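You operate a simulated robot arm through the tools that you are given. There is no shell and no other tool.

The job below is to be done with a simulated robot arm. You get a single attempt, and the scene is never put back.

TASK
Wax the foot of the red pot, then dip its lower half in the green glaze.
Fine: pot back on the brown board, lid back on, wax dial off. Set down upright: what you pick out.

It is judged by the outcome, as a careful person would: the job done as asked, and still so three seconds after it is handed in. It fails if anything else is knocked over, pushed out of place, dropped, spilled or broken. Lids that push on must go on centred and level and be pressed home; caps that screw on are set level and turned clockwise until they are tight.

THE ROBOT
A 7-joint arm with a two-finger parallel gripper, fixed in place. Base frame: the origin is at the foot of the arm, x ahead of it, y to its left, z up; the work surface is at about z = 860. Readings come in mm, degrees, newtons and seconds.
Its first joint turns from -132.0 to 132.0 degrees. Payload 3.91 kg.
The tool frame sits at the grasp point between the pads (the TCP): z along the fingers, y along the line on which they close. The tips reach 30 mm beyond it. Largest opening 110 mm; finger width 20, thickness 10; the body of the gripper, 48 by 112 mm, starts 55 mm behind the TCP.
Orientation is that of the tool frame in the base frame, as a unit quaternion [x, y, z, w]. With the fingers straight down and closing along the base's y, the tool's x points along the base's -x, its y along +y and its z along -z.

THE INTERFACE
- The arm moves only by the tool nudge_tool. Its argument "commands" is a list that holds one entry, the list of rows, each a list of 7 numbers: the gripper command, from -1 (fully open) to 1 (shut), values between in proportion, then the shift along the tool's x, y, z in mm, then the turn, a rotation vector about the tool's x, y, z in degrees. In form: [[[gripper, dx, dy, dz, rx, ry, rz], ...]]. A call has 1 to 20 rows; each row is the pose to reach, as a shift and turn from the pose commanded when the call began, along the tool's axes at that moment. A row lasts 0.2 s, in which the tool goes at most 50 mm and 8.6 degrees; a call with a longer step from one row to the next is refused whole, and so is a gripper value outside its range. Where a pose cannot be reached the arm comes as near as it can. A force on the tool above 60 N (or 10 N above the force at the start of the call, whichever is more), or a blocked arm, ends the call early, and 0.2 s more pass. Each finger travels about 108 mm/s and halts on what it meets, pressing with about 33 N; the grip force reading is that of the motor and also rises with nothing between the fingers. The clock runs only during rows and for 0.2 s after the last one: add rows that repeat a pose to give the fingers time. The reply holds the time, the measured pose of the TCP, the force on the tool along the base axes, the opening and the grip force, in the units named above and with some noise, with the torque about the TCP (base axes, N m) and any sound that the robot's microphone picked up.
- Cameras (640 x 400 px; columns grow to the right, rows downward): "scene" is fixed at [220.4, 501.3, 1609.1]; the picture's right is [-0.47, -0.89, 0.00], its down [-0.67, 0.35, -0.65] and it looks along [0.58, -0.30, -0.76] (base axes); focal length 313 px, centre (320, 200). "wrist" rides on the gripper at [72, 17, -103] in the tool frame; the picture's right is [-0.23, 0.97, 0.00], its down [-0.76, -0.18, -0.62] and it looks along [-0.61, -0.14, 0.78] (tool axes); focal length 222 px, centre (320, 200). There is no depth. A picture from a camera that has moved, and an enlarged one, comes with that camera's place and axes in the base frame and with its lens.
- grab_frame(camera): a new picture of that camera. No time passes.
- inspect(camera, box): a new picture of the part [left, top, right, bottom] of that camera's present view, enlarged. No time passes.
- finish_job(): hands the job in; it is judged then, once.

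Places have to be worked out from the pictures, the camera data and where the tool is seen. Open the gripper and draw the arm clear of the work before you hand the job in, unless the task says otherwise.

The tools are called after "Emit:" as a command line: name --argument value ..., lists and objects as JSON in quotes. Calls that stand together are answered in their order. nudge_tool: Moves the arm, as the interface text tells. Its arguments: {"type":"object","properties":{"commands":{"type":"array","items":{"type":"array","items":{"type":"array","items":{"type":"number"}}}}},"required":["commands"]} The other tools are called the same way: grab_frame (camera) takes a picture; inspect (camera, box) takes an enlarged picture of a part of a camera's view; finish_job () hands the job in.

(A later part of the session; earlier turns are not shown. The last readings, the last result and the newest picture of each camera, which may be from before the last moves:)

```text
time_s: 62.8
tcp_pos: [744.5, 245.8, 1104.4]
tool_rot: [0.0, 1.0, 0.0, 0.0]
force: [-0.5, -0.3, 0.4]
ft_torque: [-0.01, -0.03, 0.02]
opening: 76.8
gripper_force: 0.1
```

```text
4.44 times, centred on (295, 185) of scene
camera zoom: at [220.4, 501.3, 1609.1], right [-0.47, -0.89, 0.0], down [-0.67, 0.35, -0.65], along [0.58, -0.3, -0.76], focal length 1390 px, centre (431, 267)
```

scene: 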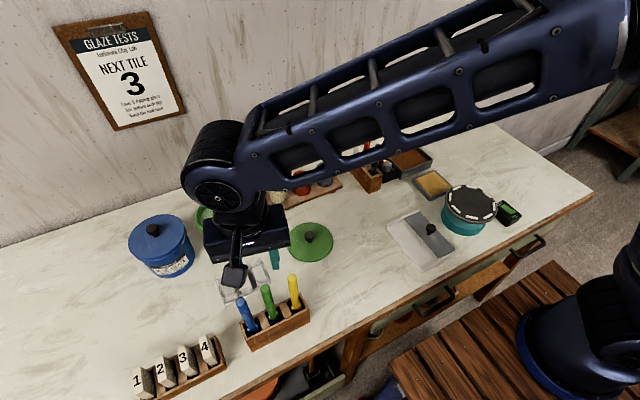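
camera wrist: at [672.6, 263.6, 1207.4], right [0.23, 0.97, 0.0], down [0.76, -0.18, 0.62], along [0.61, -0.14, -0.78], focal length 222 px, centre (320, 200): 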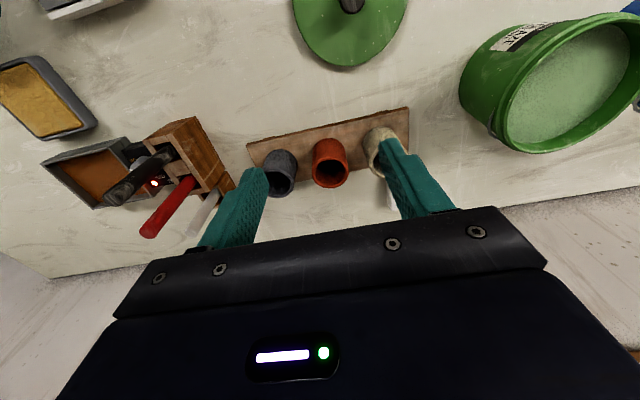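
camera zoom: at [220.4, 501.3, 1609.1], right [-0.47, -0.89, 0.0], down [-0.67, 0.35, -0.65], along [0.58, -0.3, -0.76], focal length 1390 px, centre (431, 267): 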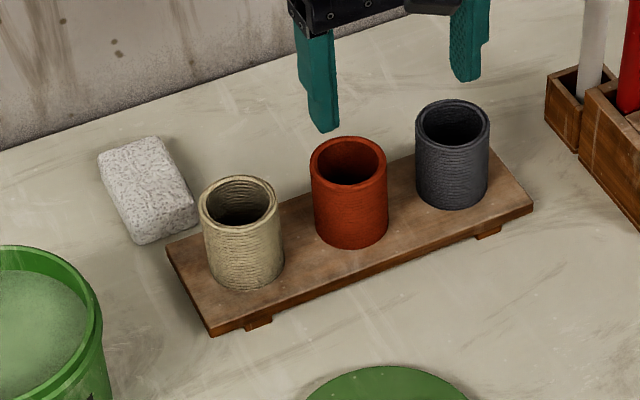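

The red pot's rim is about (830.5, 243.5) at z≈948, diameter ~50 mm, foot at z≈889. I move above it with the tips still clear and check alignment.

Emit:
nudge_tool --commands '[[[-0.36, -40, -0.7, 20, 0, 0, 0], [-0.36, -85.5, -1.5, 40, 0, 0, 0], [-0.36, -85.5, -1.5, 75, 0, 0, 0], [-0.36, -85.5, -1.5, 100, 0, 0, 0], [-0.36, -85.5, -1.5, 100, 0, 0, 0]]]'

Emit:
inspect --camera "wrist" --box '[200, 20, 440, 200]'

Emit:
inspect --camera "scene" --box '[240, 130, 350, 220]'

```text
time_s: 64.0
tcp_pos: [833.3, 245.1, 1002.5]
tool_rot: [0.001, 1.0, 0.0, 0.0]
force: [-0.1, 0.1, 0.4]
ft_torque: [0.0, 0.01, 0.01]
opening: 74.9
gripper_force: 0.1
```

```text
2.22 times, centred on (320, 110) of wrist
camera zoom: at [759.3, 261.9, 1107.0], right [0.23, 0.97, 0.0], down [0.76, -0.18, 0.62], along [0.61, -0.14, -0.78], focal length 494 px, centre (320, 400)
```

zoom: 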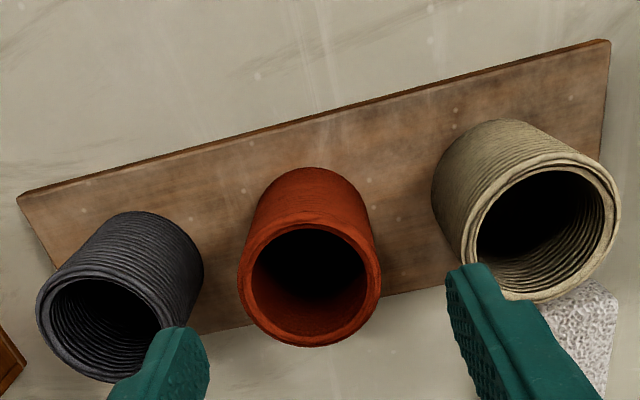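

```text
4.44 times, centred on (295, 175) of scene
camera zoom: at [220.4, 501.3, 1609.1], right [-0.47, -0.89, 0.0], down [-0.67, 0.35, -0.65], along [0.58, -0.3, -0.76], focal length 1390 px, centre (431, 311)
```

zoom: 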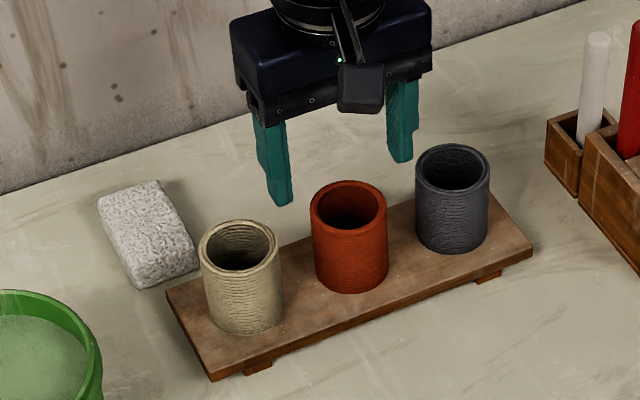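

Rim centre is within ~1–2 mm of the tool; neighbours are ~79 mm away, so I narrow the opening to 65 mm to keep clear of them and descend so that the tips cover only the top ~23 mm of the pot.

Emit:
nudge_tool --commands '[[[-0.18, 1, -1, 0, 0, 0, 0], [-0.18, 1, -1, 8, 0, 0, 0], [-0.18, 1, -1, 18, 0, 0, 0], [-0.18, 1, -1, 25, 0, 0, 0], [-0.18, 1, -1, 25, 0, 0, 0]]]'

Emit:
inspect --camera "wrist" --box '[200, 20, 440, 220]'

Emit:
inspect --camera "scene" --box '[250, 130, 350, 220]'

```text
time_s: 65.2
tcp_pos: [828.5, 244.7, 978.8]
tool_rot: [-0.001, 1.0, 0.0, 0.0]
force: [-0.3, -0.1, -0.7]
ft_torque: [0.03, 0.05, 0.02]
opening: 65.0
gripper_force: 0.0
```

```text
2.00 times, centred on (320, 120) of wrist
camera zoom: at [757.1, 261.2, 1082.6], right [0.23, 0.97, 0.0], down [0.76, -0.18, 0.62], along [0.61, -0.14, -0.78], focal length 444 px, centre (320, 360)
```

zoom: 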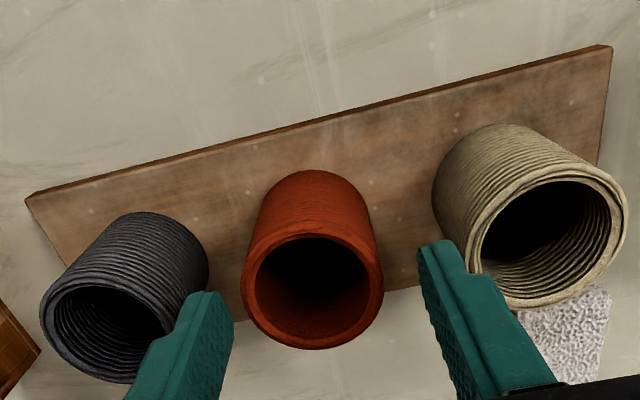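

```text
4.44 times, centred on (300, 175) of scene
camera zoom: at [220.4, 501.3, 1609.1], right [-0.47, -0.89, 0.0], down [-0.67, 0.35, -0.65], along [0.58, -0.3, -0.76], focal length 1390 px, centre (409, 311)
```

zoom: 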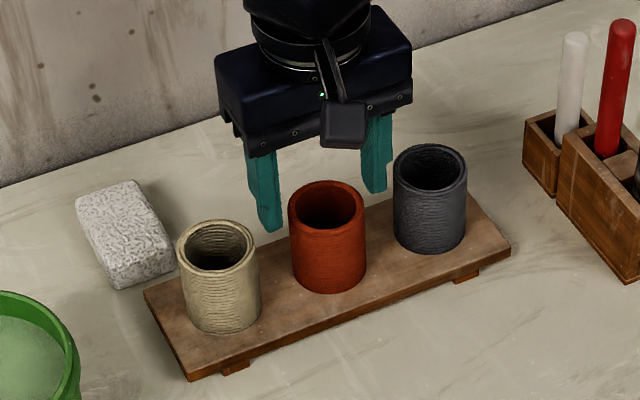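

Well centred (a small +1.5 mm x and −1 mm y trim). Descending the last 23 mm and closing on the upper part of the pot.

Emit:
nudge_tool --commands '[[[-0.18, -1.5, -1, 8, 0, 0, 0], [-0.18, -1.5, -1, 16, 0, 0, 0], [-0.18, -1.5, -1, 23, 0, 0, 0], [-0.18, -1.5, -1, 23, 0, 0, 0]]]'

Emit:
inspect --camera "scene" --box '[250, 130, 350, 220]'

Emit:
inspect --camera "wrist" --box '[200, 20, 440, 240]'

```text
time_s: 66.2
tcp_pos: [830.0, 242.9, 954.5]
tool_rot: [0.0, 1.0, 0.0, 0.0]
force: [0.3, -0.2, 0.8]
ft_torque: [0.02, 0.0, 0.0]
opening: 64.9
gripper_force: 0.0
```

```text
4.44 times, centred on (300, 175) of scene
camera zoom: at [220.4, 501.3, 1609.1], right [-0.47, -0.89, 0.0], down [-0.67, 0.35, -0.65], along [0.58, -0.3, -0.76], focal length 1390 px, centre (409, 311)
```

zoom: 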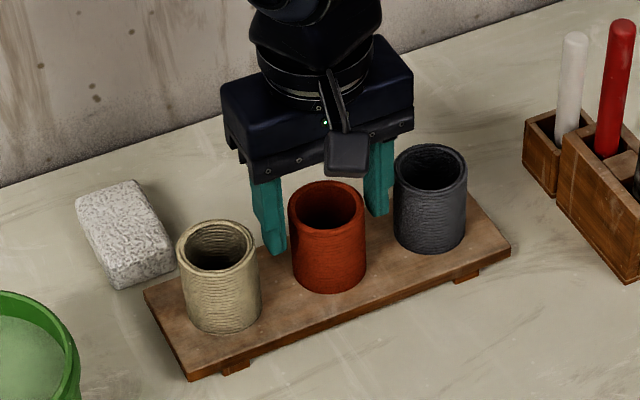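

```text
1.82 times, centred on (320, 130) of wrist
camera zoom: at [757.9, 259.7, 1059.3], right [0.23, 0.97, 0.0], down [0.76, -0.18, 0.62], along [0.61, -0.14, -0.78], focal length 404 px, centre (320, 327)
```

zoom: 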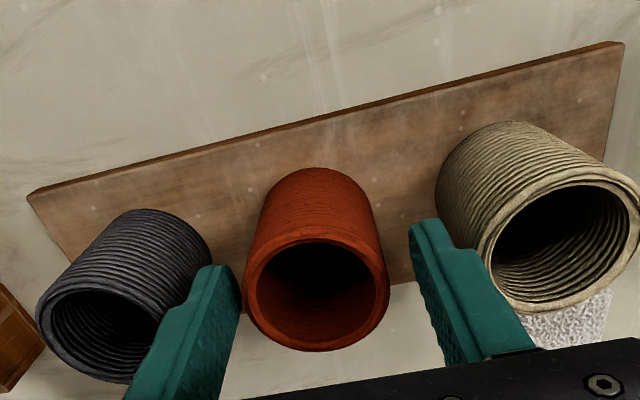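

Fingers are clear on both sides. Closing on the pot.

Emit:
nudge_tool --commands '[[[0.3, 0, 0, 0, 0, 0, 0], [1, 0, 0, 0, 0, 0, 0], [1, 0, 0, 0, 0, 0, 0], [1, 0, 0, 0, 0, 0, 0]]]'

Emit:
inspect --camera "wrist" --box '[200, 20, 440, 240]'

Emit:
inspect --camera "scene" --box '[250, 130, 350, 220]'

```text
time_s: 67.2
tcp_pos: [829.9, 242.1, 956.4]
tool_rot: [0.0, 1.0, 0.0, 0.0]
force: [0.2, 0.1, 0.0]
ft_torque: [0.03, -0.05, 0.0]
opening: 51.0
gripper_force: 32.8
```

```text
1.82 times, centred on (320, 130) of wrist
camera zoom: at [757.9, 259.6, 1059.3], right [0.23, 0.97, 0.0], down [0.76, -0.18, 0.62], along [0.61, -0.14, -0.78], focal length 404 px, centre (320, 327)
```

zoom: 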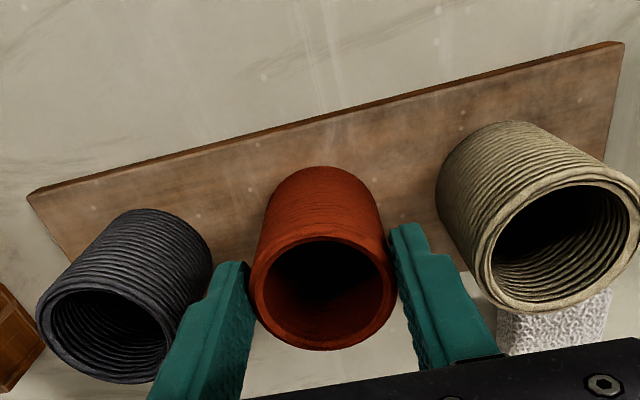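

```text
4.44 times, centred on (300, 175) of scene
camera zoom: at [220.4, 501.3, 1609.1], right [-0.47, -0.89, 0.0], down [-0.67, 0.35, -0.65], along [0.58, -0.3, -0.76], focal length 1390 px, centre (409, 311)
```

zoom: 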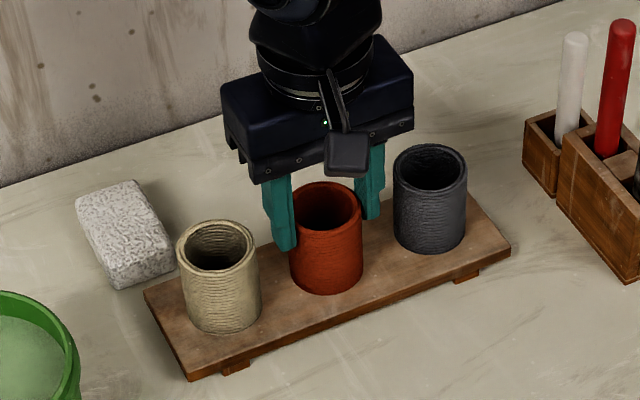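

Gripped at 51 mm, but the tips reach nearly to mid-height of the pot. I'll reopen, raise by 6 mm and re-grip so the lower half is fully free for dipping.

Emit:
nudge_tool --commands '[[[0, 0, 0, 0, 0, 0, 0], [-0.15, 0, 0, 0, 0, 0, 0], [-0.15, 0, 0, -6, 0, 0, 0], [-0.15, 0, 0, -6, 0, 0, 0], [0.3, 0, 0, -6, 0, 0, 0], [1, 0, 0, -6, 0, 0, 0], [1, 0, 0, -6, 0, 0, 0], [1, 0, 0, -6, 0, 0, 0]]]'

Emit:
inspect --camera "scene" --box '[270, 140, 340, 210]'

```text
time_s: 69.0
tcp_pos: [830.5, 243.5, 962.7]
tool_rot: [0.0, 1.0, 0.0, 0.0]
force: [1.0, 0.2, -0.2]
ft_torque: [-0.02, -0.01, 0.01]
opening: 51.0
gripper_force: 33.0
```

```text
5.71 times, centred on (305, 175) of scene
camera zoom: at [220.4, 501.3, 1609.1], right [-0.47, -0.89, 0.0], down [-0.67, 0.35, -0.65], along [0.58, -0.3, -0.76], focal length 1787 px, centre (406, 343)
```

zoom: 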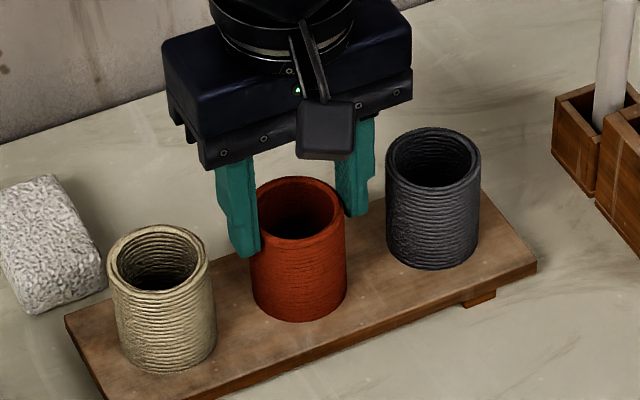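

Good: now re-gripped higher, leaving about 36 mm of the pot free below the tips. Lifting straight up off the board.

Emit:
nudge_tool --commands '[[[1, 0, 0, -5, 0, 0, 0], [1, 0, 0, -20, 0, 0, 0], [1, 0, 0, -55, 0, 0, 0], [1, 0, 0, -95, 0, 0, 0], [1, 0, 0, -140, 0, 0, 0], [1, 0, 0, -187, 0, 0, 0], [1, 0, 0, -187, 0, 0, 0]]]'

Emit:
inspect --camera "scene" --box '[240, 80, 360, 230]'

Emit:
inspect --camera "wrist" --box '[200, 20, 440, 240]'

```text
time_s: 70.6
tcp_pos: [829.3, 243.3, 1153.0]
tool_rot: [0.001, 1.0, 0.0, 0.001]
force: [1.4, -0.6, -1.2]
ft_torque: [-0.02, 0.01, 0.0]
opening: 51.0
gripper_force: 32.8
```

```text
2.67 times, centred on (300, 155) of scene
camera zoom: at [220.4, 501.3, 1609.1], right [-0.47, -0.89, 0.0], down [-0.67, 0.35, -0.65], along [0.58, -0.3, -0.76], focal length 834 px, centre (373, 320)
```

zoom: 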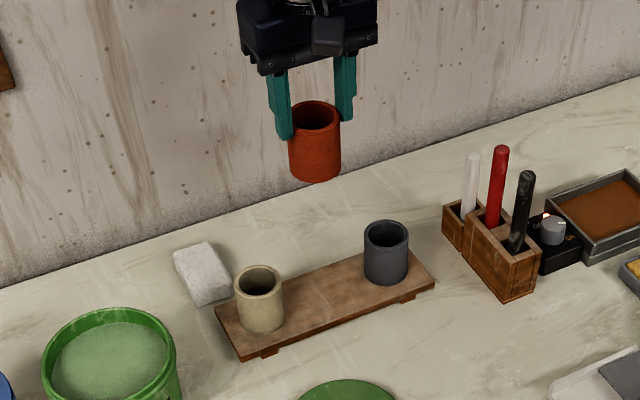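

```text
1.82 times, centred on (320, 130) of wrist
camera zoom: at [757.1, 259.8, 1256.2], right [0.23, 0.97, 0.0], down [0.76, -0.18, 0.62], along [0.61, -0.14, -0.78], focal length 404 px, centre (320, 327)
```

zoom: 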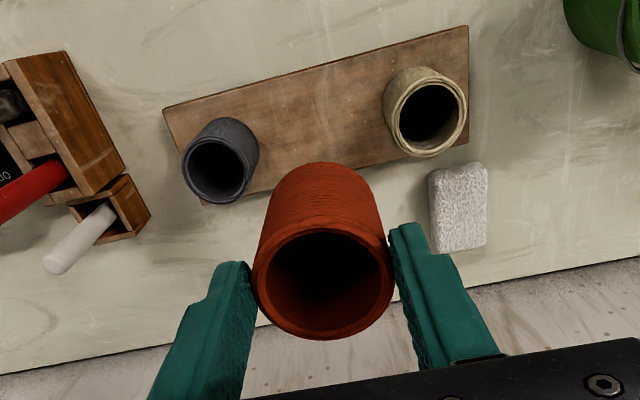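

Pot is lifted upright with neighbours undisturbed. Carrying it high over the stick rack to above the wax pan at about (795, -141).

Emit:
nudge_tool --commands '[[[1, 4, -30, 0, 0, 0, 0], [1, 8, -70, 0, 0, 0, 0], [1, 12, -112, 0, 0, 0, 0], [1, 16, -155, 0, 0, 0, 0], [1, 20, -198, 0, 0, 0, 0], [1, 24, -241, 0, 0, 0, 0], [1, 28, -284, 0, 0, 0, 0], [1, 32, -325, 0, 0, 0, 0], [1, 34, -358, 0, 0, 0, 0], [1, 36, -382.5, 0, 0, 0, 0], [1, 36, -382.5, 0, 0, 0, 0]]]'

Emit:
grab_frame --camera "wrist"

Emit:
inspect --camera "scene" --box '[340, 60, 460, 210]'

Emit:
inspect --camera "wrist" --box '[200, 20, 440, 220]'

```text
time_s: 73.0
tcp_pos: [793.7, -141.7, 1146.7]
tool_rot: [0.0, 1.0, 0.0, 0.0]
force: [0.2, -0.9, -1.2]
ft_torque: [0.01, 0.0, 0.03]
opening: 50.9
gripper_force: 33.4
```

```text
taken
camera wrist: at [722.6, -123.7, 1251.1], right [0.23, 0.97, 0.0], down [0.76, -0.18, 0.62], along [0.61, -0.14, -0.78], focal length 222 px, centre (320, 200)
```

wrist: 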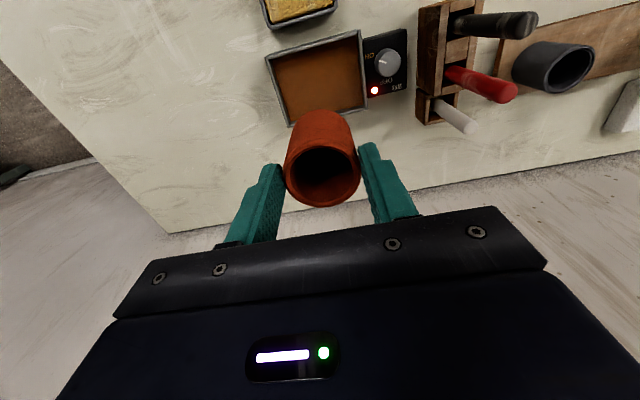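

```text
2.67 times, centred on (400, 135) of scene
camera zoom: at [220.4, 501.3, 1609.1], right [-0.47, -0.89, 0.0], down [-0.67, 0.35, -0.65], along [0.58, -0.3, -0.76], focal length 834 px, centre (107, 373)
```

zoom: 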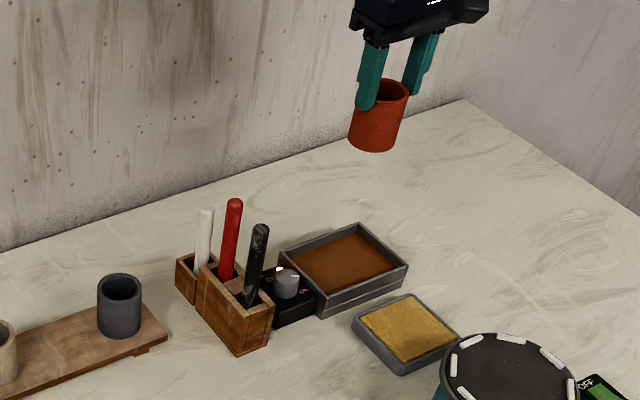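

```text
2.00 times, centred on (320, 120) of wrist
camera zoom: at [722.6, -123.7, 1251.1], right [0.23, 0.97, 0.0], down [0.76, -0.18, 0.62], along [0.61, -0.14, -0.78], focal length 444 px, centre (320, 360)
```

zoom: 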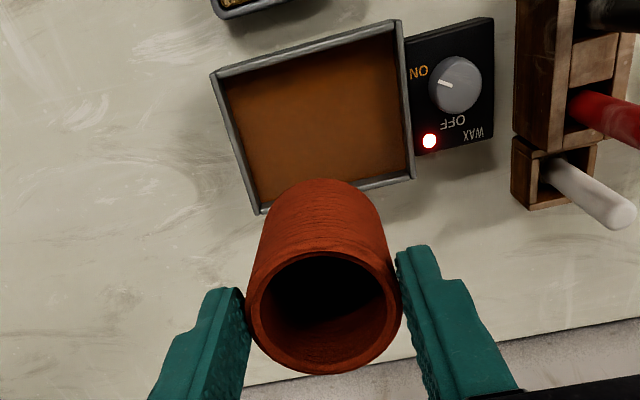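

The pan's rim is near z≈894, its inside spans about x 750–834, y −199…−80, so the pot is over its middle. Lowering until the foot is about 25 mm above the wax and then looking.

Emit:
nudge_tool --commands '[[[1, 2, 0, 40, 0, 0, 0], [1, 2, 0, 80, 0, 0, 0], [1, 2, 0, 120, 0, 0, 0], [1, 2, 0, 150, 0, 0, 0], [1, 2, 0, 168, 0, 0, 0], [1, 2, 0, 168, 0, 0, 0]]]'

Emit:
inspect --camera "wrist" --box '[220, 20, 420, 200]'

Emit:
inspect --camera "scene" --box '[370, 120, 450, 190]'

```text
time_s: 74.4
tcp_pos: [794.6, -141.2, 980.5]
tool_rot: [0.0, 1.0, 0.0, 0.0]
force: [0.1, 0.1, -0.4]
ft_torque: [0.02, 0.01, -0.02]
opening: 51.1
gripper_force: 33.0
```

```text
2.22 times, centred on (320, 110) of wrist
camera zoom: at [722.2, -123.7, 1084.2], right [0.23, 0.97, 0.0], down [0.76, -0.18, 0.62], along [0.61, -0.14, -0.78], focal length 494 px, centre (320, 400)
```

zoom: 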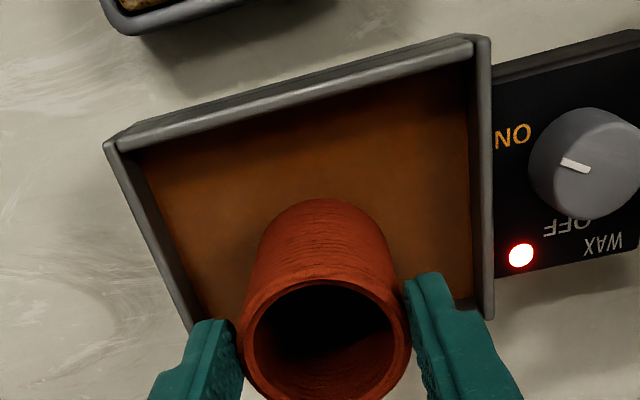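

```text
5.71 times, centred on (410, 155) of scene
camera zoom: at [220.4, 501.3, 1609.1], right [-0.47, -0.89, 0.0], down [-0.67, 0.35, -0.65], along [0.58, -0.3, -0.76], focal length 1787 px, centre (-194, 457)
```

zoom: 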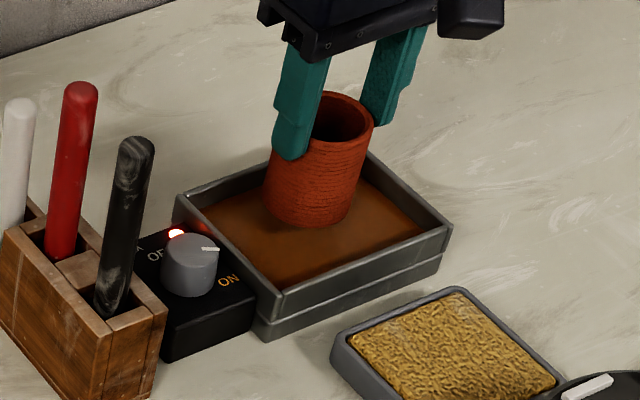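

The foot appears roughly 20–25 mm above the wax. Lowering 14 mm more and looking again.

Emit:
nudge_tool --commands '[[[1, 0, 0, 8, 0, 0, 0], [1, 0, 0, 14, 0, 0, 0], [1, 0, 0, 14, 0, 0, 0]]]'

Emit:
inspect --camera "wrist" --box '[240, 60, 400, 180]'

Emit:
inspect --camera "scene" --box '[380, 130, 440, 180]'

```text
time_s: 75.2
tcp_pos: [793.1, -140.3, 968.2]
tool_rot: [0.0, 1.0, 0.0, 0.001]
force: [-0.6, 0.0, -1.8]
ft_torque: [0.03, -0.01, -0.02]
opening: 50.8
gripper_force: 33.3
```

```text
3.33 times, centred on (320, 120) of wrist
camera zoom: at [721.8, -123.1, 1071.3], right [0.23, 0.97, 0.0], down [0.76, -0.18, 0.62], along [0.61, -0.14, -0.78], focal length 740 px, centre (320, 467)
```

zoom: 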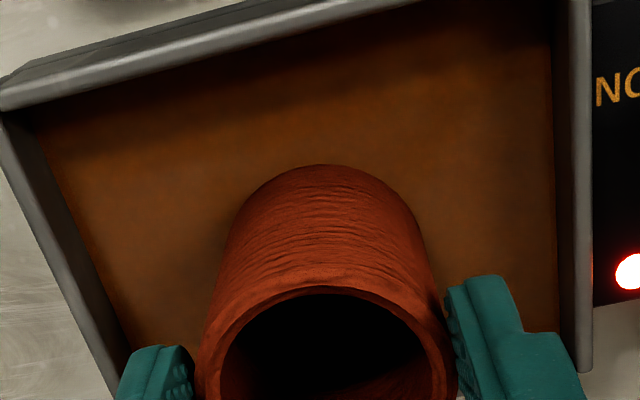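

```text
8.00 times, centred on (410, 155) of scene
camera zoom: at [220.4, 501.3, 1609.1], right [-0.47, -0.89, 0.0], down [-0.67, 0.35, -0.65], along [0.58, -0.3, -0.76], focal length 2502 px, centre (-400, 560)
```

zoom: 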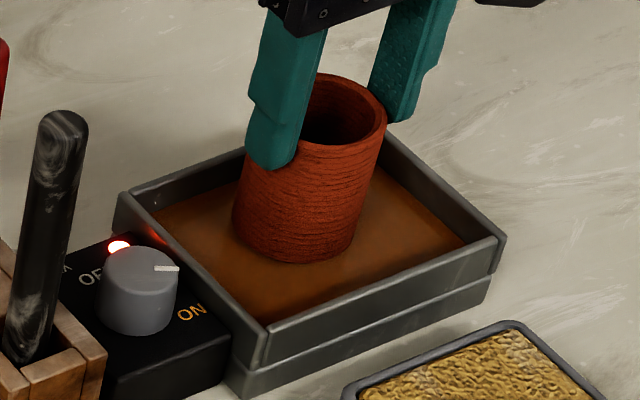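

The foot nears the surface. Lowering in 4 mm steps, tracking whether the visible bottom edge stops moving (which means it is in the wax).

Emit:
nudge_tool --commands '[[[1, 0, 0, 2, 0, 0, 0], [1, 0, 0, 4, 0, 0, 0], [1, 0, 0, 4, 0, 0, 0]]]'

Emit:
inspect --camera "scene" --box '[380, 130, 440, 180]'

Emit:
inspect --camera "wrist" --box '[240, 60, 400, 180]'

Emit:
nudge_tool --commands '[[[1, 0, 0, 2, 0, 0, 0], [1, 0, 0, 4, 0, 0, 0], [1, 0, 0, 4, 0, 0, 0]]]'

Emit:
inspect --camera "scene" --box '[380, 130, 440, 180]'

Emit:
inspect --camera "wrist" --box '[240, 60, 400, 180]'

```text
time_s: 76.0
tcp_pos: [793.3, -140.9, 962.8]
tool_rot: [0.0, 1.0, 0.0, 0.0]
force: [0.1, 0.0, -0.8]
ft_torque: [-0.01, 0.0, -0.02]
opening: 51.1
gripper_force: 32.8
```

```text
8.00 times, centred on (410, 155) of scene
camera zoom: at [220.4, 501.3, 1609.1], right [-0.47, -0.89, 0.0], down [-0.67, 0.35, -0.65], along [0.58, -0.3, -0.76], focal length 2502 px, centre (-400, 560)
```

zoom: 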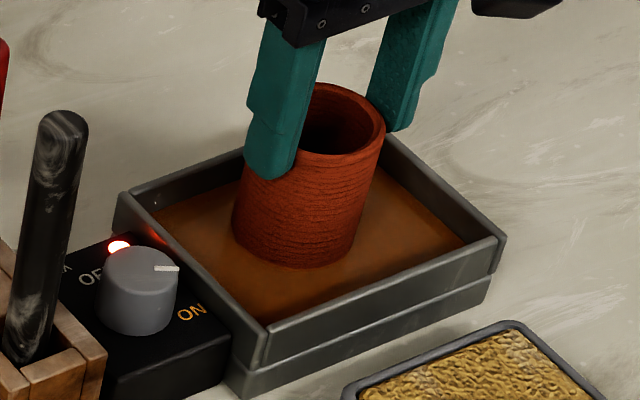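

```text
3.33 times, centred on (320, 120) of wrist
camera zoom: at [721.2, -123.1, 1066.9], right [0.23, 0.97, 0.0], down [0.76, -0.18, 0.62], along [0.61, -0.14, -0.78], focal length 740 px, centre (320, 467)
```

zoom: 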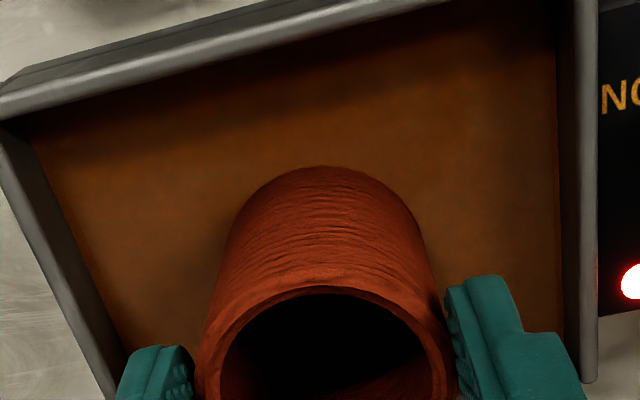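

```text
time_s: 76.8
tcp_pos: [793.6, -141.5, 958.6]
tool_rot: [0.0, 1.0, 0.0, 0.0]
force: [-0.4, 0.3, -1.1]
ft_torque: [0.02, 0.0, -0.03]
opening: 51.0
gripper_force: 33.0
```

```text
8.00 times, centred on (410, 155) of scene
camera zoom: at [220.4, 501.3, 1609.1], right [-0.47, -0.89, 0.0], down [-0.67, 0.35, -0.65], along [0.58, -0.3, -0.76], focal length 2502 px, centre (-400, 560)
```

zoom: 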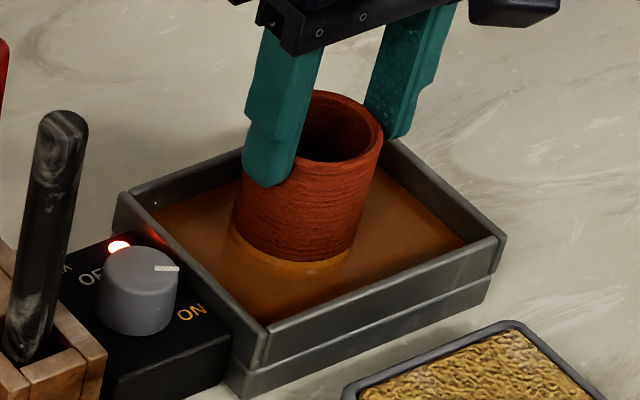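

```text
3.33 times, centred on (320, 120) of wrist
camera zoom: at [721.3, -123.1, 1062.8], right [0.23, 0.97, 0.0], down [0.76, -0.18, 0.62], along [0.61, -0.14, -0.78], focal length 740 px, centre (320, 467)
```

zoom: 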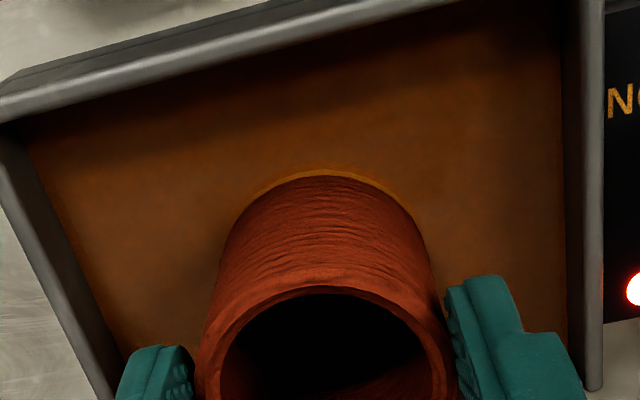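

An amber wax ring has appeared around the foot: it is in the wax. I hold it there for about a second (1 mm deeper), then lift and inspect.

Emit:
nudge_tool --commands '[[[1, 0, 0, 1, 0, 0, 0], [1, 0, 0, 1, 0, 0, 0], [1, 0, 0, 1, 0, 0, 0], [1, 0, 0, 1, 0, 0, 0], [1, 0, 0, 1, 0, 0, 0]]]'

Emit:
inspect --camera "scene" --box '[380, 130, 440, 180]'

Emit:
nudge_tool --commands '[[[1, 0, 0, -6, 0, 0, 0], [1, 0, 0, -14, 0, 0, 0], [1, 0, 0, -24, 0, 0, 0], [1, 0, 0, -30, 0, 0, 0], [1, 0, 0, -30, 0, 0, 0], [1, 0, 0, -30, 0, 0, 0], [1, 0, 0, -30, 0, 0, 0], [1, 0, 0, -30, 0, 0, 0]]]'

Emit:
inspect --camera "scene" --box '[380, 130, 440, 180]'

Emit:
inspect --camera "wrist" --box '[240, 60, 400, 180]'

```text
time_s: 78.0
tcp_pos: [794.0, -139.7, 959.5]
tool_rot: [0.0, 1.0, 0.0, 0.0]
force: [0.4, 0.4, -1.3]
ft_torque: [-0.02, 0.01, -0.03]
opening: 51.0
gripper_force: 32.9
```

```text
8.00 times, centred on (410, 155) of scene
camera zoom: at [220.4, 501.3, 1609.1], right [-0.47, -0.89, 0.0], down [-0.67, 0.35, -0.65], along [0.58, -0.3, -0.76], focal length 2502 px, centre (-400, 560)
```

zoom: 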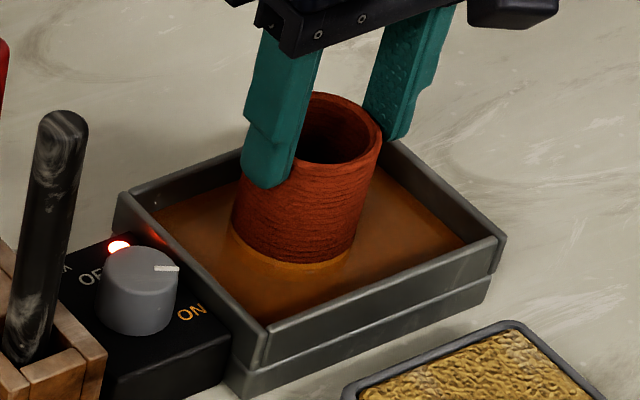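

```text
time_s: 79.8
tcp_pos: [792.4, -140.1, 989.0]
tool_rot: [0.0, 1.0, 0.0, 0.001]
force: [0.4, -0.3, -0.7]
ft_torque: [-0.01, 0.01, 0.0]
opening: 51.1
gripper_force: 32.5
```

```text
8.00 times, centred on (410, 155) of scene
camera zoom: at [220.4, 501.3, 1609.1], right [-0.47, -0.89, 0.0], down [-0.67, 0.35, -0.65], along [0.58, -0.3, -0.76], focal length 2502 px, centre (-400, 560)
```

zoom: 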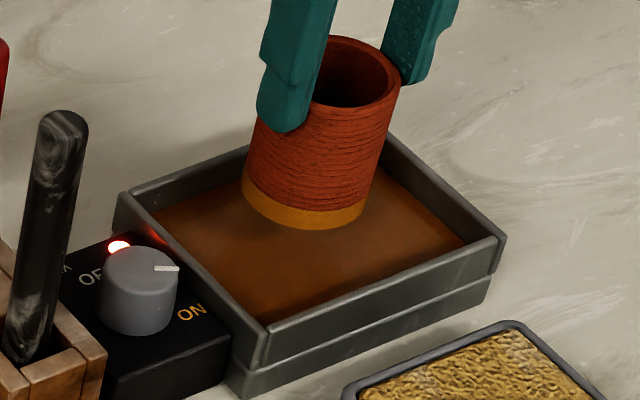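

```text
3.33 times, centred on (320, 120) of wrist
camera zoom: at [720.2, -122.4, 1092.2], right [0.23, 0.97, 0.0], down [0.76, -0.18, 0.62], along [0.61, -0.14, -0.78], focal length 740 px, centre (320, 467)
```

zoom: 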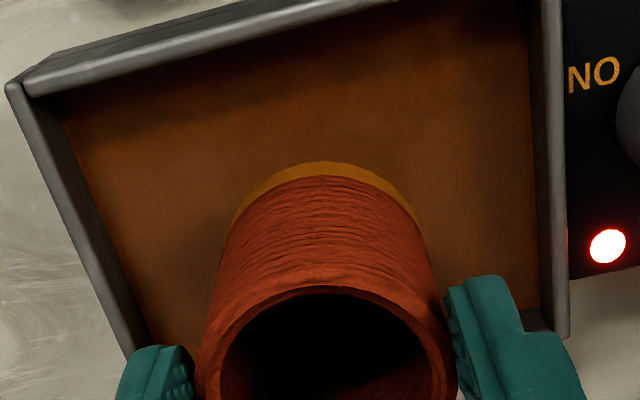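

The foot now carries a clear wax band. A closer look at it before leaving the pan.

Emit:
inspect --camera "scene" --box '[405, 130, 435, 162]'

Emit:
inspect --camera "wrist" --box '[280, 90, 370, 170]'

```text
12.50 times, centred on (420, 146) of scene
camera zoom: at [220.4, 501.3, 1609.1], right [-0.47, -0.89, 0.0], down [-0.67, 0.35, -0.65], along [0.58, -0.3, -0.76], focal length 3910 px, centre (-930, 875)
```

zoom: 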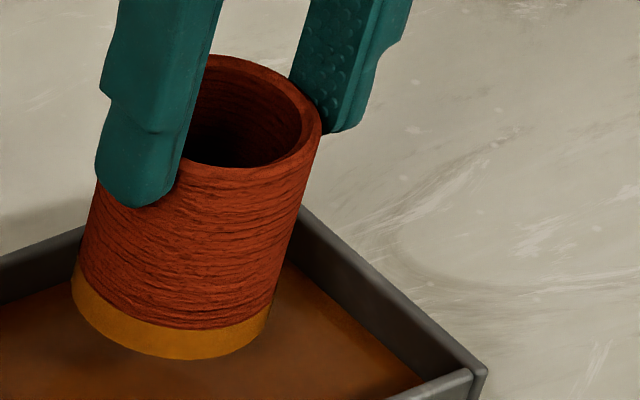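

```text
5.00 times, centred on (325, 130) of wrist
camera zoom: at [720.2, -122.4, 1092.2], right [0.23, 0.97, 0.0], down [0.76, -0.18, 0.62], along [0.61, -0.14, -0.78], focal length 1111 px, centre (295, 550)
```

zoom: 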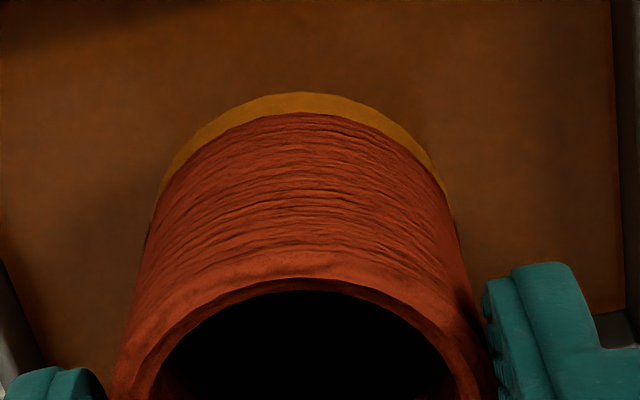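

Wax band ~8 mm high all round the foot. I let it set while lifting and carrying the pot high over the rack towards the green bucket.

Emit:
nudge_tool --commands '[[[1, 0, 0, -30, 0, 0, 0], [1, 0, 0, -70, 0, 0, 0], [1, 0, 0, -115, 0, 0, 0], [1, 0, 0, -161, 0, 0, 0], [1, 1, 30, -165, 0, 0, 0], [1, 1, 72, -165, 0, 0, 0], [1, 2, 116, -165, 0, 0, 0], [1, 3, 160, -165, 0, 0, 0], [1, 4, 204, -165, 0, 0, 0], [1, 5, 248, -165, 0, 0, 0], [1, 6, 292, -165, 0, 0, 0], [1, 7, 336, -165, 0, 0, 0], [1, 8, 380, -165, 0, 0, 0], [1, 9, 424, -165, 0, 0, 0], [1, 10, 468, -165, 0, 0, 0], [1, 10, 512, -165, 0, 0, 0], [1, 11, 556, -165, 0, 0, 0], [1, 11, 600, -165, 0, 0, 0], [1, 11, 637.5, -165, 0, 0, 0], [1, 11, 637.5, -165, 0, 0, 0]]]'

Emit:
grab_frame --camera "scene"

Emit:
inspect --camera "wrist" --box '[220, 20, 420, 200]'

Emit:
inspect --camera "scene" --box '[170, 110, 270, 260]'

```text
time_s: 84.0
tcp_pos: [783.7, 495.6, 1149.9]
tool_rot: [0.0, 1.0, 0.001, 0.0]
force: [1.3, 0.9, -0.4]
ft_torque: [0.0, 0.04, 0.02]
opening: 50.8
gripper_force: 33.1
```

```text
taken
```

scene: 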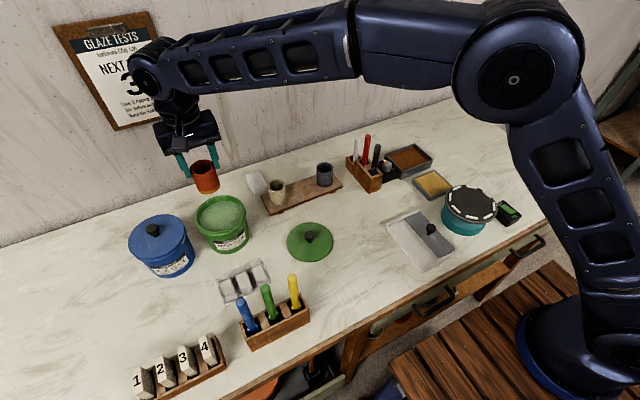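

```text
2.22 times, centred on (320, 110) of wrist
camera zoom: at [710.6, 513.1, 1254.2], right [0.23, 0.97, 0.0], down [0.76, -0.18, 0.62], along [0.61, -0.14, -0.78], focal length 494 px, centre (320, 400)
```

zoom: 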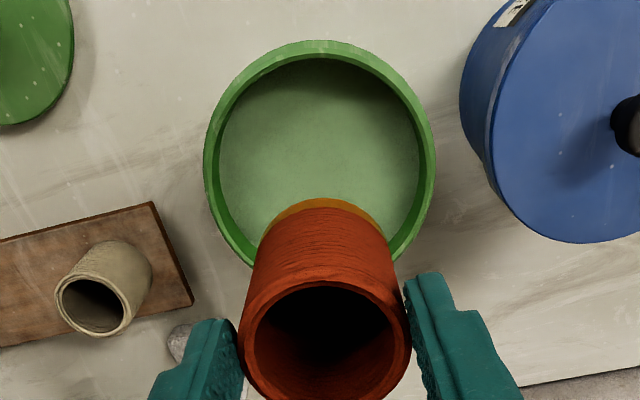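

```text
2.67 times, centred on (220, 185) of scene
camera zoom: at [220.4, 501.3, 1609.1], right [-0.47, -0.89, 0.0], down [-0.67, 0.35, -0.65], along [0.58, -0.3, -0.76], focal length 834 px, centre (587, 240)
```

zoom: 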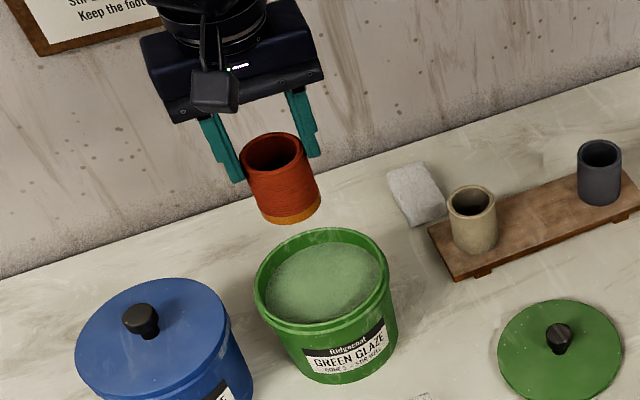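

Pot is centred over the bucket, wax band visible. Lowering towards the glaze, stopping just above the surface.

Emit:
nudge_tool --commands '[[[1, 0, 0, 35, 0, 0, 0], [1, 0, 0, 70, 0, 0, 0], [1, 0, 0, 95, 0, 0, 0], [1, 0, 0, 108, 0, 0, 0], [1, 0, 0, 108, 0, 0, 0]]]'

Emit:
inspect --camera "wrist" --box '[240, 40, 400, 180]'

Emit:
inspect --camera "scene" --box '[190, 170, 260, 250]'

```text
time_s: 85.2
tcp_pos: [783.4, 494.9, 1043.6]
tool_rot: [0.0, 1.0, 0.0, -0.001]
force: [0.2, 0.4, -0.4]
ft_torque: [-0.01, 0.03, -0.01]
opening: 51.1
gripper_force: 32.9
```

```text
2.86 times, centred on (320, 110) of wrist
camera zoom: at [710.8, 512.8, 1147.0], right [0.23, 0.97, 0.0], down [0.76, -0.18, 0.62], along [0.61, -0.14, -0.78], focal length 635 px, centre (320, 457)
```

zoom: 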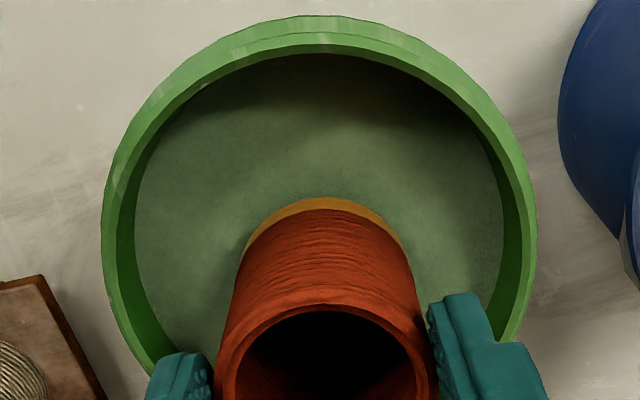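

```text
5.00 times, centred on (225, 210) of scene
camera zoom: at [220.4, 501.3, 1609.1], right [-0.47, -0.89, 0.0], down [-0.67, 0.35, -0.65], along [0.58, -0.3, -0.76], focal length 1564 px, centre (795, 150)
```

zoom: 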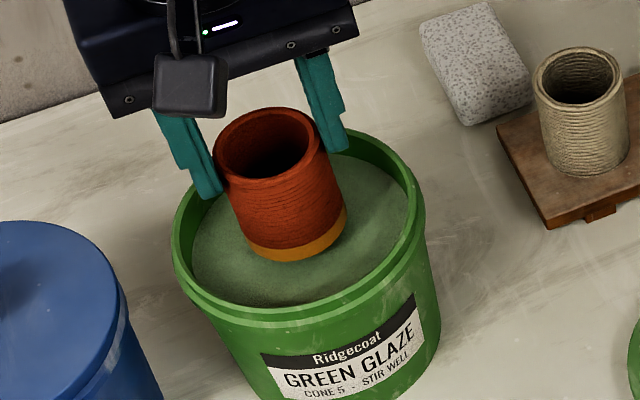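

The foot is just above the glaze (pot bottom ≈ 970). Lowering in small steps and watching for first contact.

Emit:
nudge_tool --commands '[[[1, 0, 0, 4, 0, 0, 0], [1, 0, 0, 8, 0, 0, 0], [1, 0, 0, 8, 0, 0, 0]]]'

Emit:
inspect --camera "scene" --box '[190, 170, 260, 250]'

Emit:
nudge_tool --commands '[[[1, 0, 0, 4, 0, 0, 0], [1, 0, 0, 8, 0, 0, 0], [1, 0, 0, 8, 0, 0, 0]]]'

Emit:
inspect --camera "scene" --box '[190, 170, 260, 250]'

Emit:
inspect --camera "wrist" --box '[240, 40, 400, 180]'

```text
time_s: 86.0
tcp_pos: [780.7, 496.6, 1036.5]
tool_rot: [-0.001, 1.0, 0.0, -0.001]
force: [-0.5, -0.1, -1.5]
ft_torque: [-0.01, 0.05, -0.01]
opening: 51.2
gripper_force: 32.8
```

```text
5.00 times, centred on (225, 210) of scene
camera zoom: at [220.4, 501.3, 1609.1], right [-0.47, -0.89, 0.0], down [-0.67, 0.35, -0.65], along [0.58, -0.3, -0.76], focal length 1564 px, centre (795, 150)
```

zoom: 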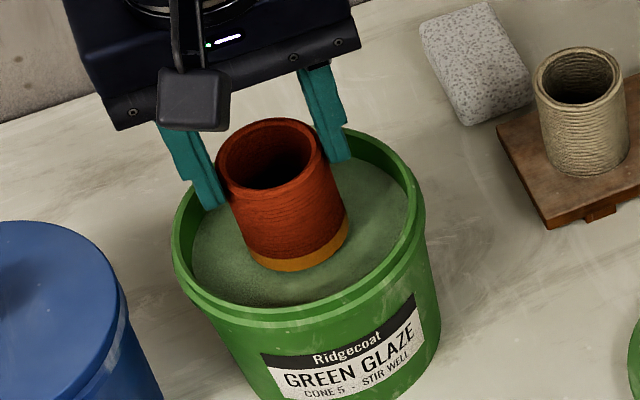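

```text
time_s: 86.8
tcp_pos: [781.3, 496.2, 1030.0]
tool_rot: [0.0, 1.0, 0.0, 0.0]
force: [-0.1, 1.3, -1.3]
ft_torque: [0.02, -0.05, 0.02]
opening: 51.1
gripper_force: 32.8
```

```text
5.00 times, centred on (225, 210) of scene
camera zoom: at [220.4, 501.3, 1609.1], right [-0.47, -0.89, 0.0], down [-0.67, 0.35, -0.65], along [0.58, -0.3, -0.76], focal length 1564 px, centre (795, 150)
```

zoom: 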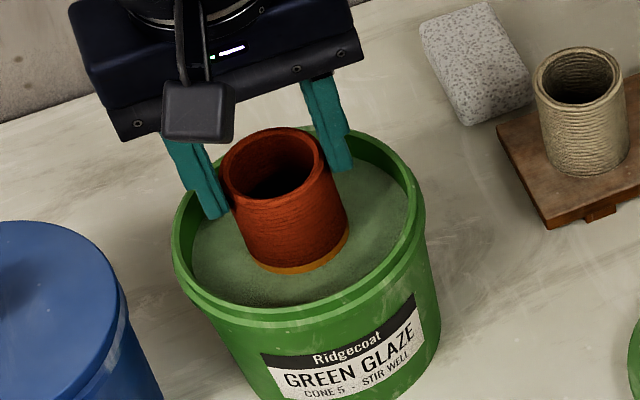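

```text
2.86 times, centred on (320, 110) of wrist
camera zoom: at [710.2, 513.9, 1132.7], right [0.23, 0.97, 0.0], down [0.76, -0.18, 0.62], along [0.61, -0.14, -0.78], focal length 635 px, centre (320, 457)
```

zoom: 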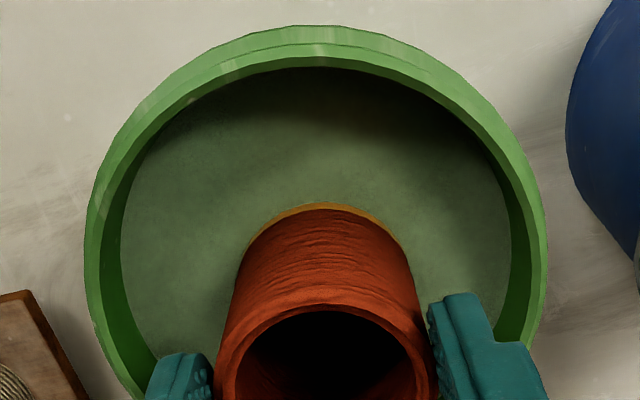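

First contact was at commanded z≈1036; now ~6 mm deep. I lower to ~27 mm depth and look before committing to the final half-height line.

Emit:
nudge_tool --commands '[[[1, 0, 0, 5, 0, 0, 0], [1, 0, 0, 10, 0, 0, 0], [1, 0, 0, 15, 0, 0, 0], [1, 0, 0, 20, 0, 0, 0], [1, 0, 0, 20, 0, 0, 0]]]'

Emit:
inspect --camera "scene" --box '[195, 180, 255, 240]'

Emit:
inspect --camera "wrist" --box '[240, 40, 400, 180]'

```text
time_s: 88.0
tcp_pos: [782.6, 497.5, 1010.4]
tool_rot: [0.0, 1.0, 0.0, 0.0]
force: [0.9, -0.1, -0.8]
ft_torque: [0.03, 0.04, -0.01]
opening: 50.9
gripper_force: 33.3
```

```text
6.67 times, centred on (225, 210) of scene
camera zoom: at [220.4, 501.3, 1609.1], right [-0.47, -0.89, 0.0], down [-0.67, 0.35, -0.65], along [0.58, -0.3, -0.76], focal length 2085 px, centre (953, 133)
```

zoom: 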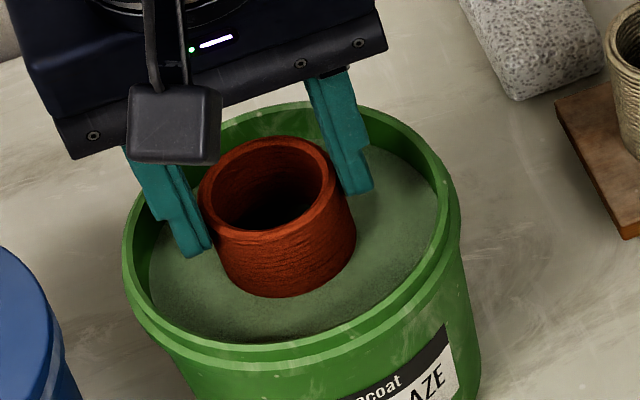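

```text
2.86 times, centred on (320, 110) of wrist
camera zoom: at [710.7, 514.4, 1113.4], right [0.23, 0.97, 0.0], down [0.76, -0.18, 0.62], along [0.61, -0.14, -0.78], focal length 635 px, centre (320, 457)
```

zoom: 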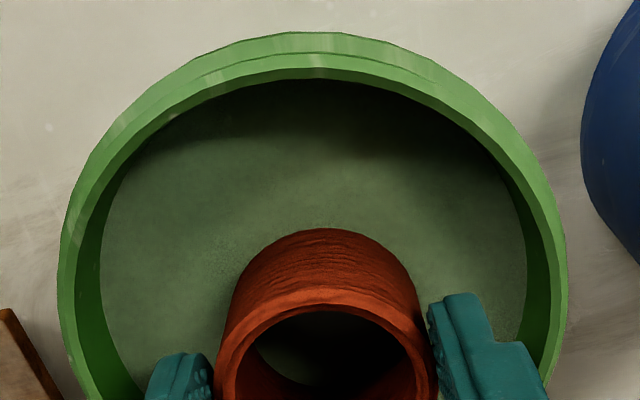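

About 35 mm of the pot still shows above the glaze, so ~25 mm is submerged. Lowering 3.5 mm more to reach half height, and holding about 1.5 s.

Emit:
nudge_tool --commands '[[[1, 0, 0, 2, 0, 0, 0], [1, 0, 0, 3.5, 0, 0, 0], [1, 0, 0, 3.5, 0, 0, 0], [1, 0, 0, 3.5, 0, 0, 0], [1, 0, 0, 3.5, 0, 0, 0], [1, 0, 0, 3.5, 0, 0, 0], [1, 0, 0, 3.5, 0, 0, 0]]]'

Emit:
inspect --camera "scene" --box '[195, 180, 255, 240]'

Emit:
nudge_tool --commands '[[[1, 0, 0, -8, 0, 0, 0], [1, 0, 0, -18, 0, 0, 0], [1, 0, 0, -28, 0, 0, 0], [1, 0, 0, -40, 0, 0, 0], [1, 0, 0, -55, 0, 0, 0], [1, 0, 0, -55, 0, 0, 0], [1, 0, 0, -55, 0, 0, 0]]]'

Emit:
inspect --camera "scene" --box '[195, 170, 255, 240]'

Emit:
inspect --camera "wrist" --box '[240, 40, 400, 180]'

```text
time_s: 89.6
tcp_pos: [781.6, 498.6, 1006.1]
tool_rot: [0.0, 1.0, 0.0, 0.0]
force: [0.3, 0.6, -1.7]
ft_torque: [0.0, 0.02, -0.04]
opening: 51.1
gripper_force: 32.9
```

```text
6.67 times, centred on (225, 210) of scene
camera zoom: at [220.4, 501.3, 1609.1], right [-0.47, -0.89, 0.0], down [-0.67, 0.35, -0.65], along [0.58, -0.3, -0.76], focal length 2085 px, centre (953, 133)
```

zoom: 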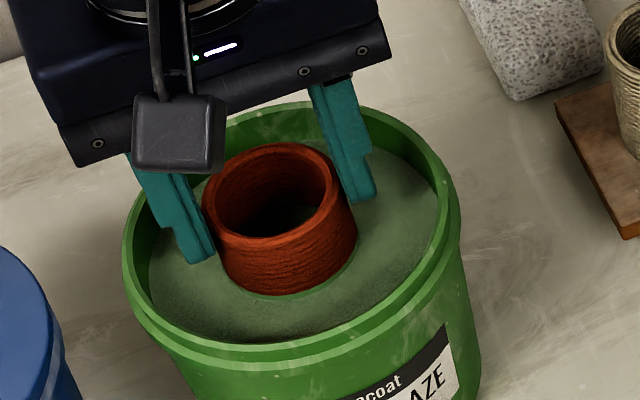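

```text
time_s: 91.2
tcp_pos: [781.8, 497.5, 1060.1]
tool_rot: [-0.001, 1.0, 0.0, 0.0]
force: [-0.5, -0.6, -0.9]
ft_torque: [-0.01, 0.0, -0.01]
opening: 51.1
gripper_force: 32.8
```

```text
5.71 times, centred on (225, 205) of scene
camera zoom: at [220.4, 501.3, 1609.1], right [-0.47, -0.89, 0.0], down [-0.67, 0.35, -0.65], along [0.58, -0.3, -0.76], focal length 1787 px, centre (863, 171)
```

zoom: 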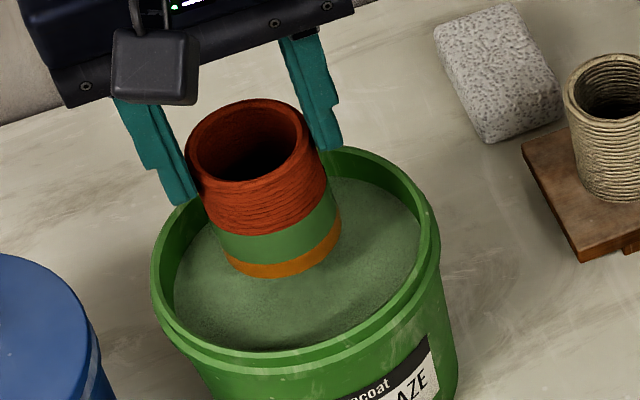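

```text
2.86 times, centred on (320, 110) of wrist
camera zoom: at [710.2, 513.7, 1163.2], right [0.23, 0.97, 0.0], down [0.76, -0.18, 0.62], along [0.61, -0.14, -0.78], focal length 635 px, centre (320, 457)
```

zoom: 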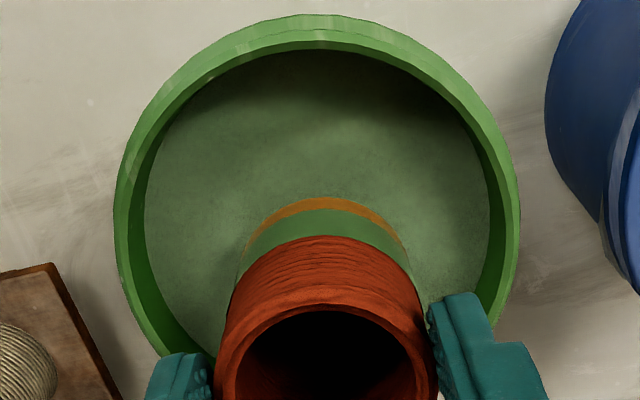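

The pot now shows an amber wax foot with a green band above. I zoom in to measure how high the glaze reached.

Emit:
inspect --camera "scene" --box '[209, 182, 239, 212]'

Emit:
inspect --camera "wrist" --box '[280, 90, 370, 200]'

```text
13.33 times, centred on (224, 197) of scene
camera zoom: at [220.4, 501.3, 1609.1], right [-0.47, -0.89, 0.0], down [-0.67, 0.35, -0.65], along [0.58, -0.3, -0.76], focal length 4171 px, centre (1600, 240)
```

zoom: 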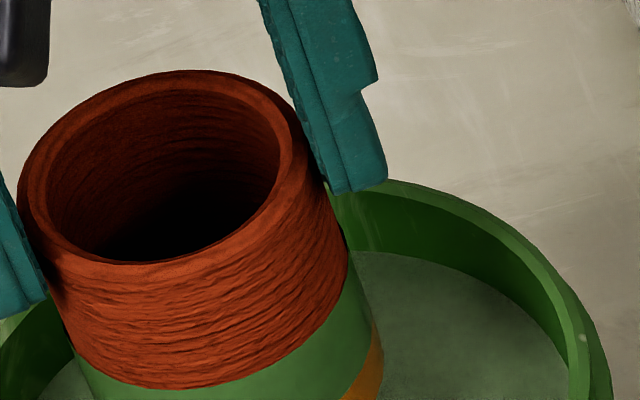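

```text
3.64 times, centred on (325, 145) of wrist
camera zoom: at [710.2, 513.7, 1163.2], right [0.23, 0.97, 0.0], down [0.76, -0.18, 0.62], along [0.61, -0.14, -0.78], focal length 808 px, centre (302, 400)
```

zoom: 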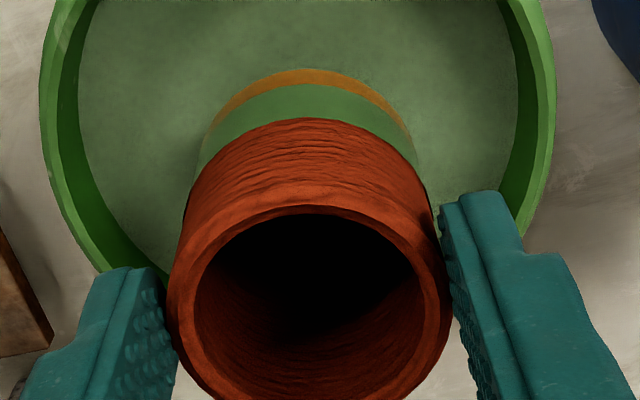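

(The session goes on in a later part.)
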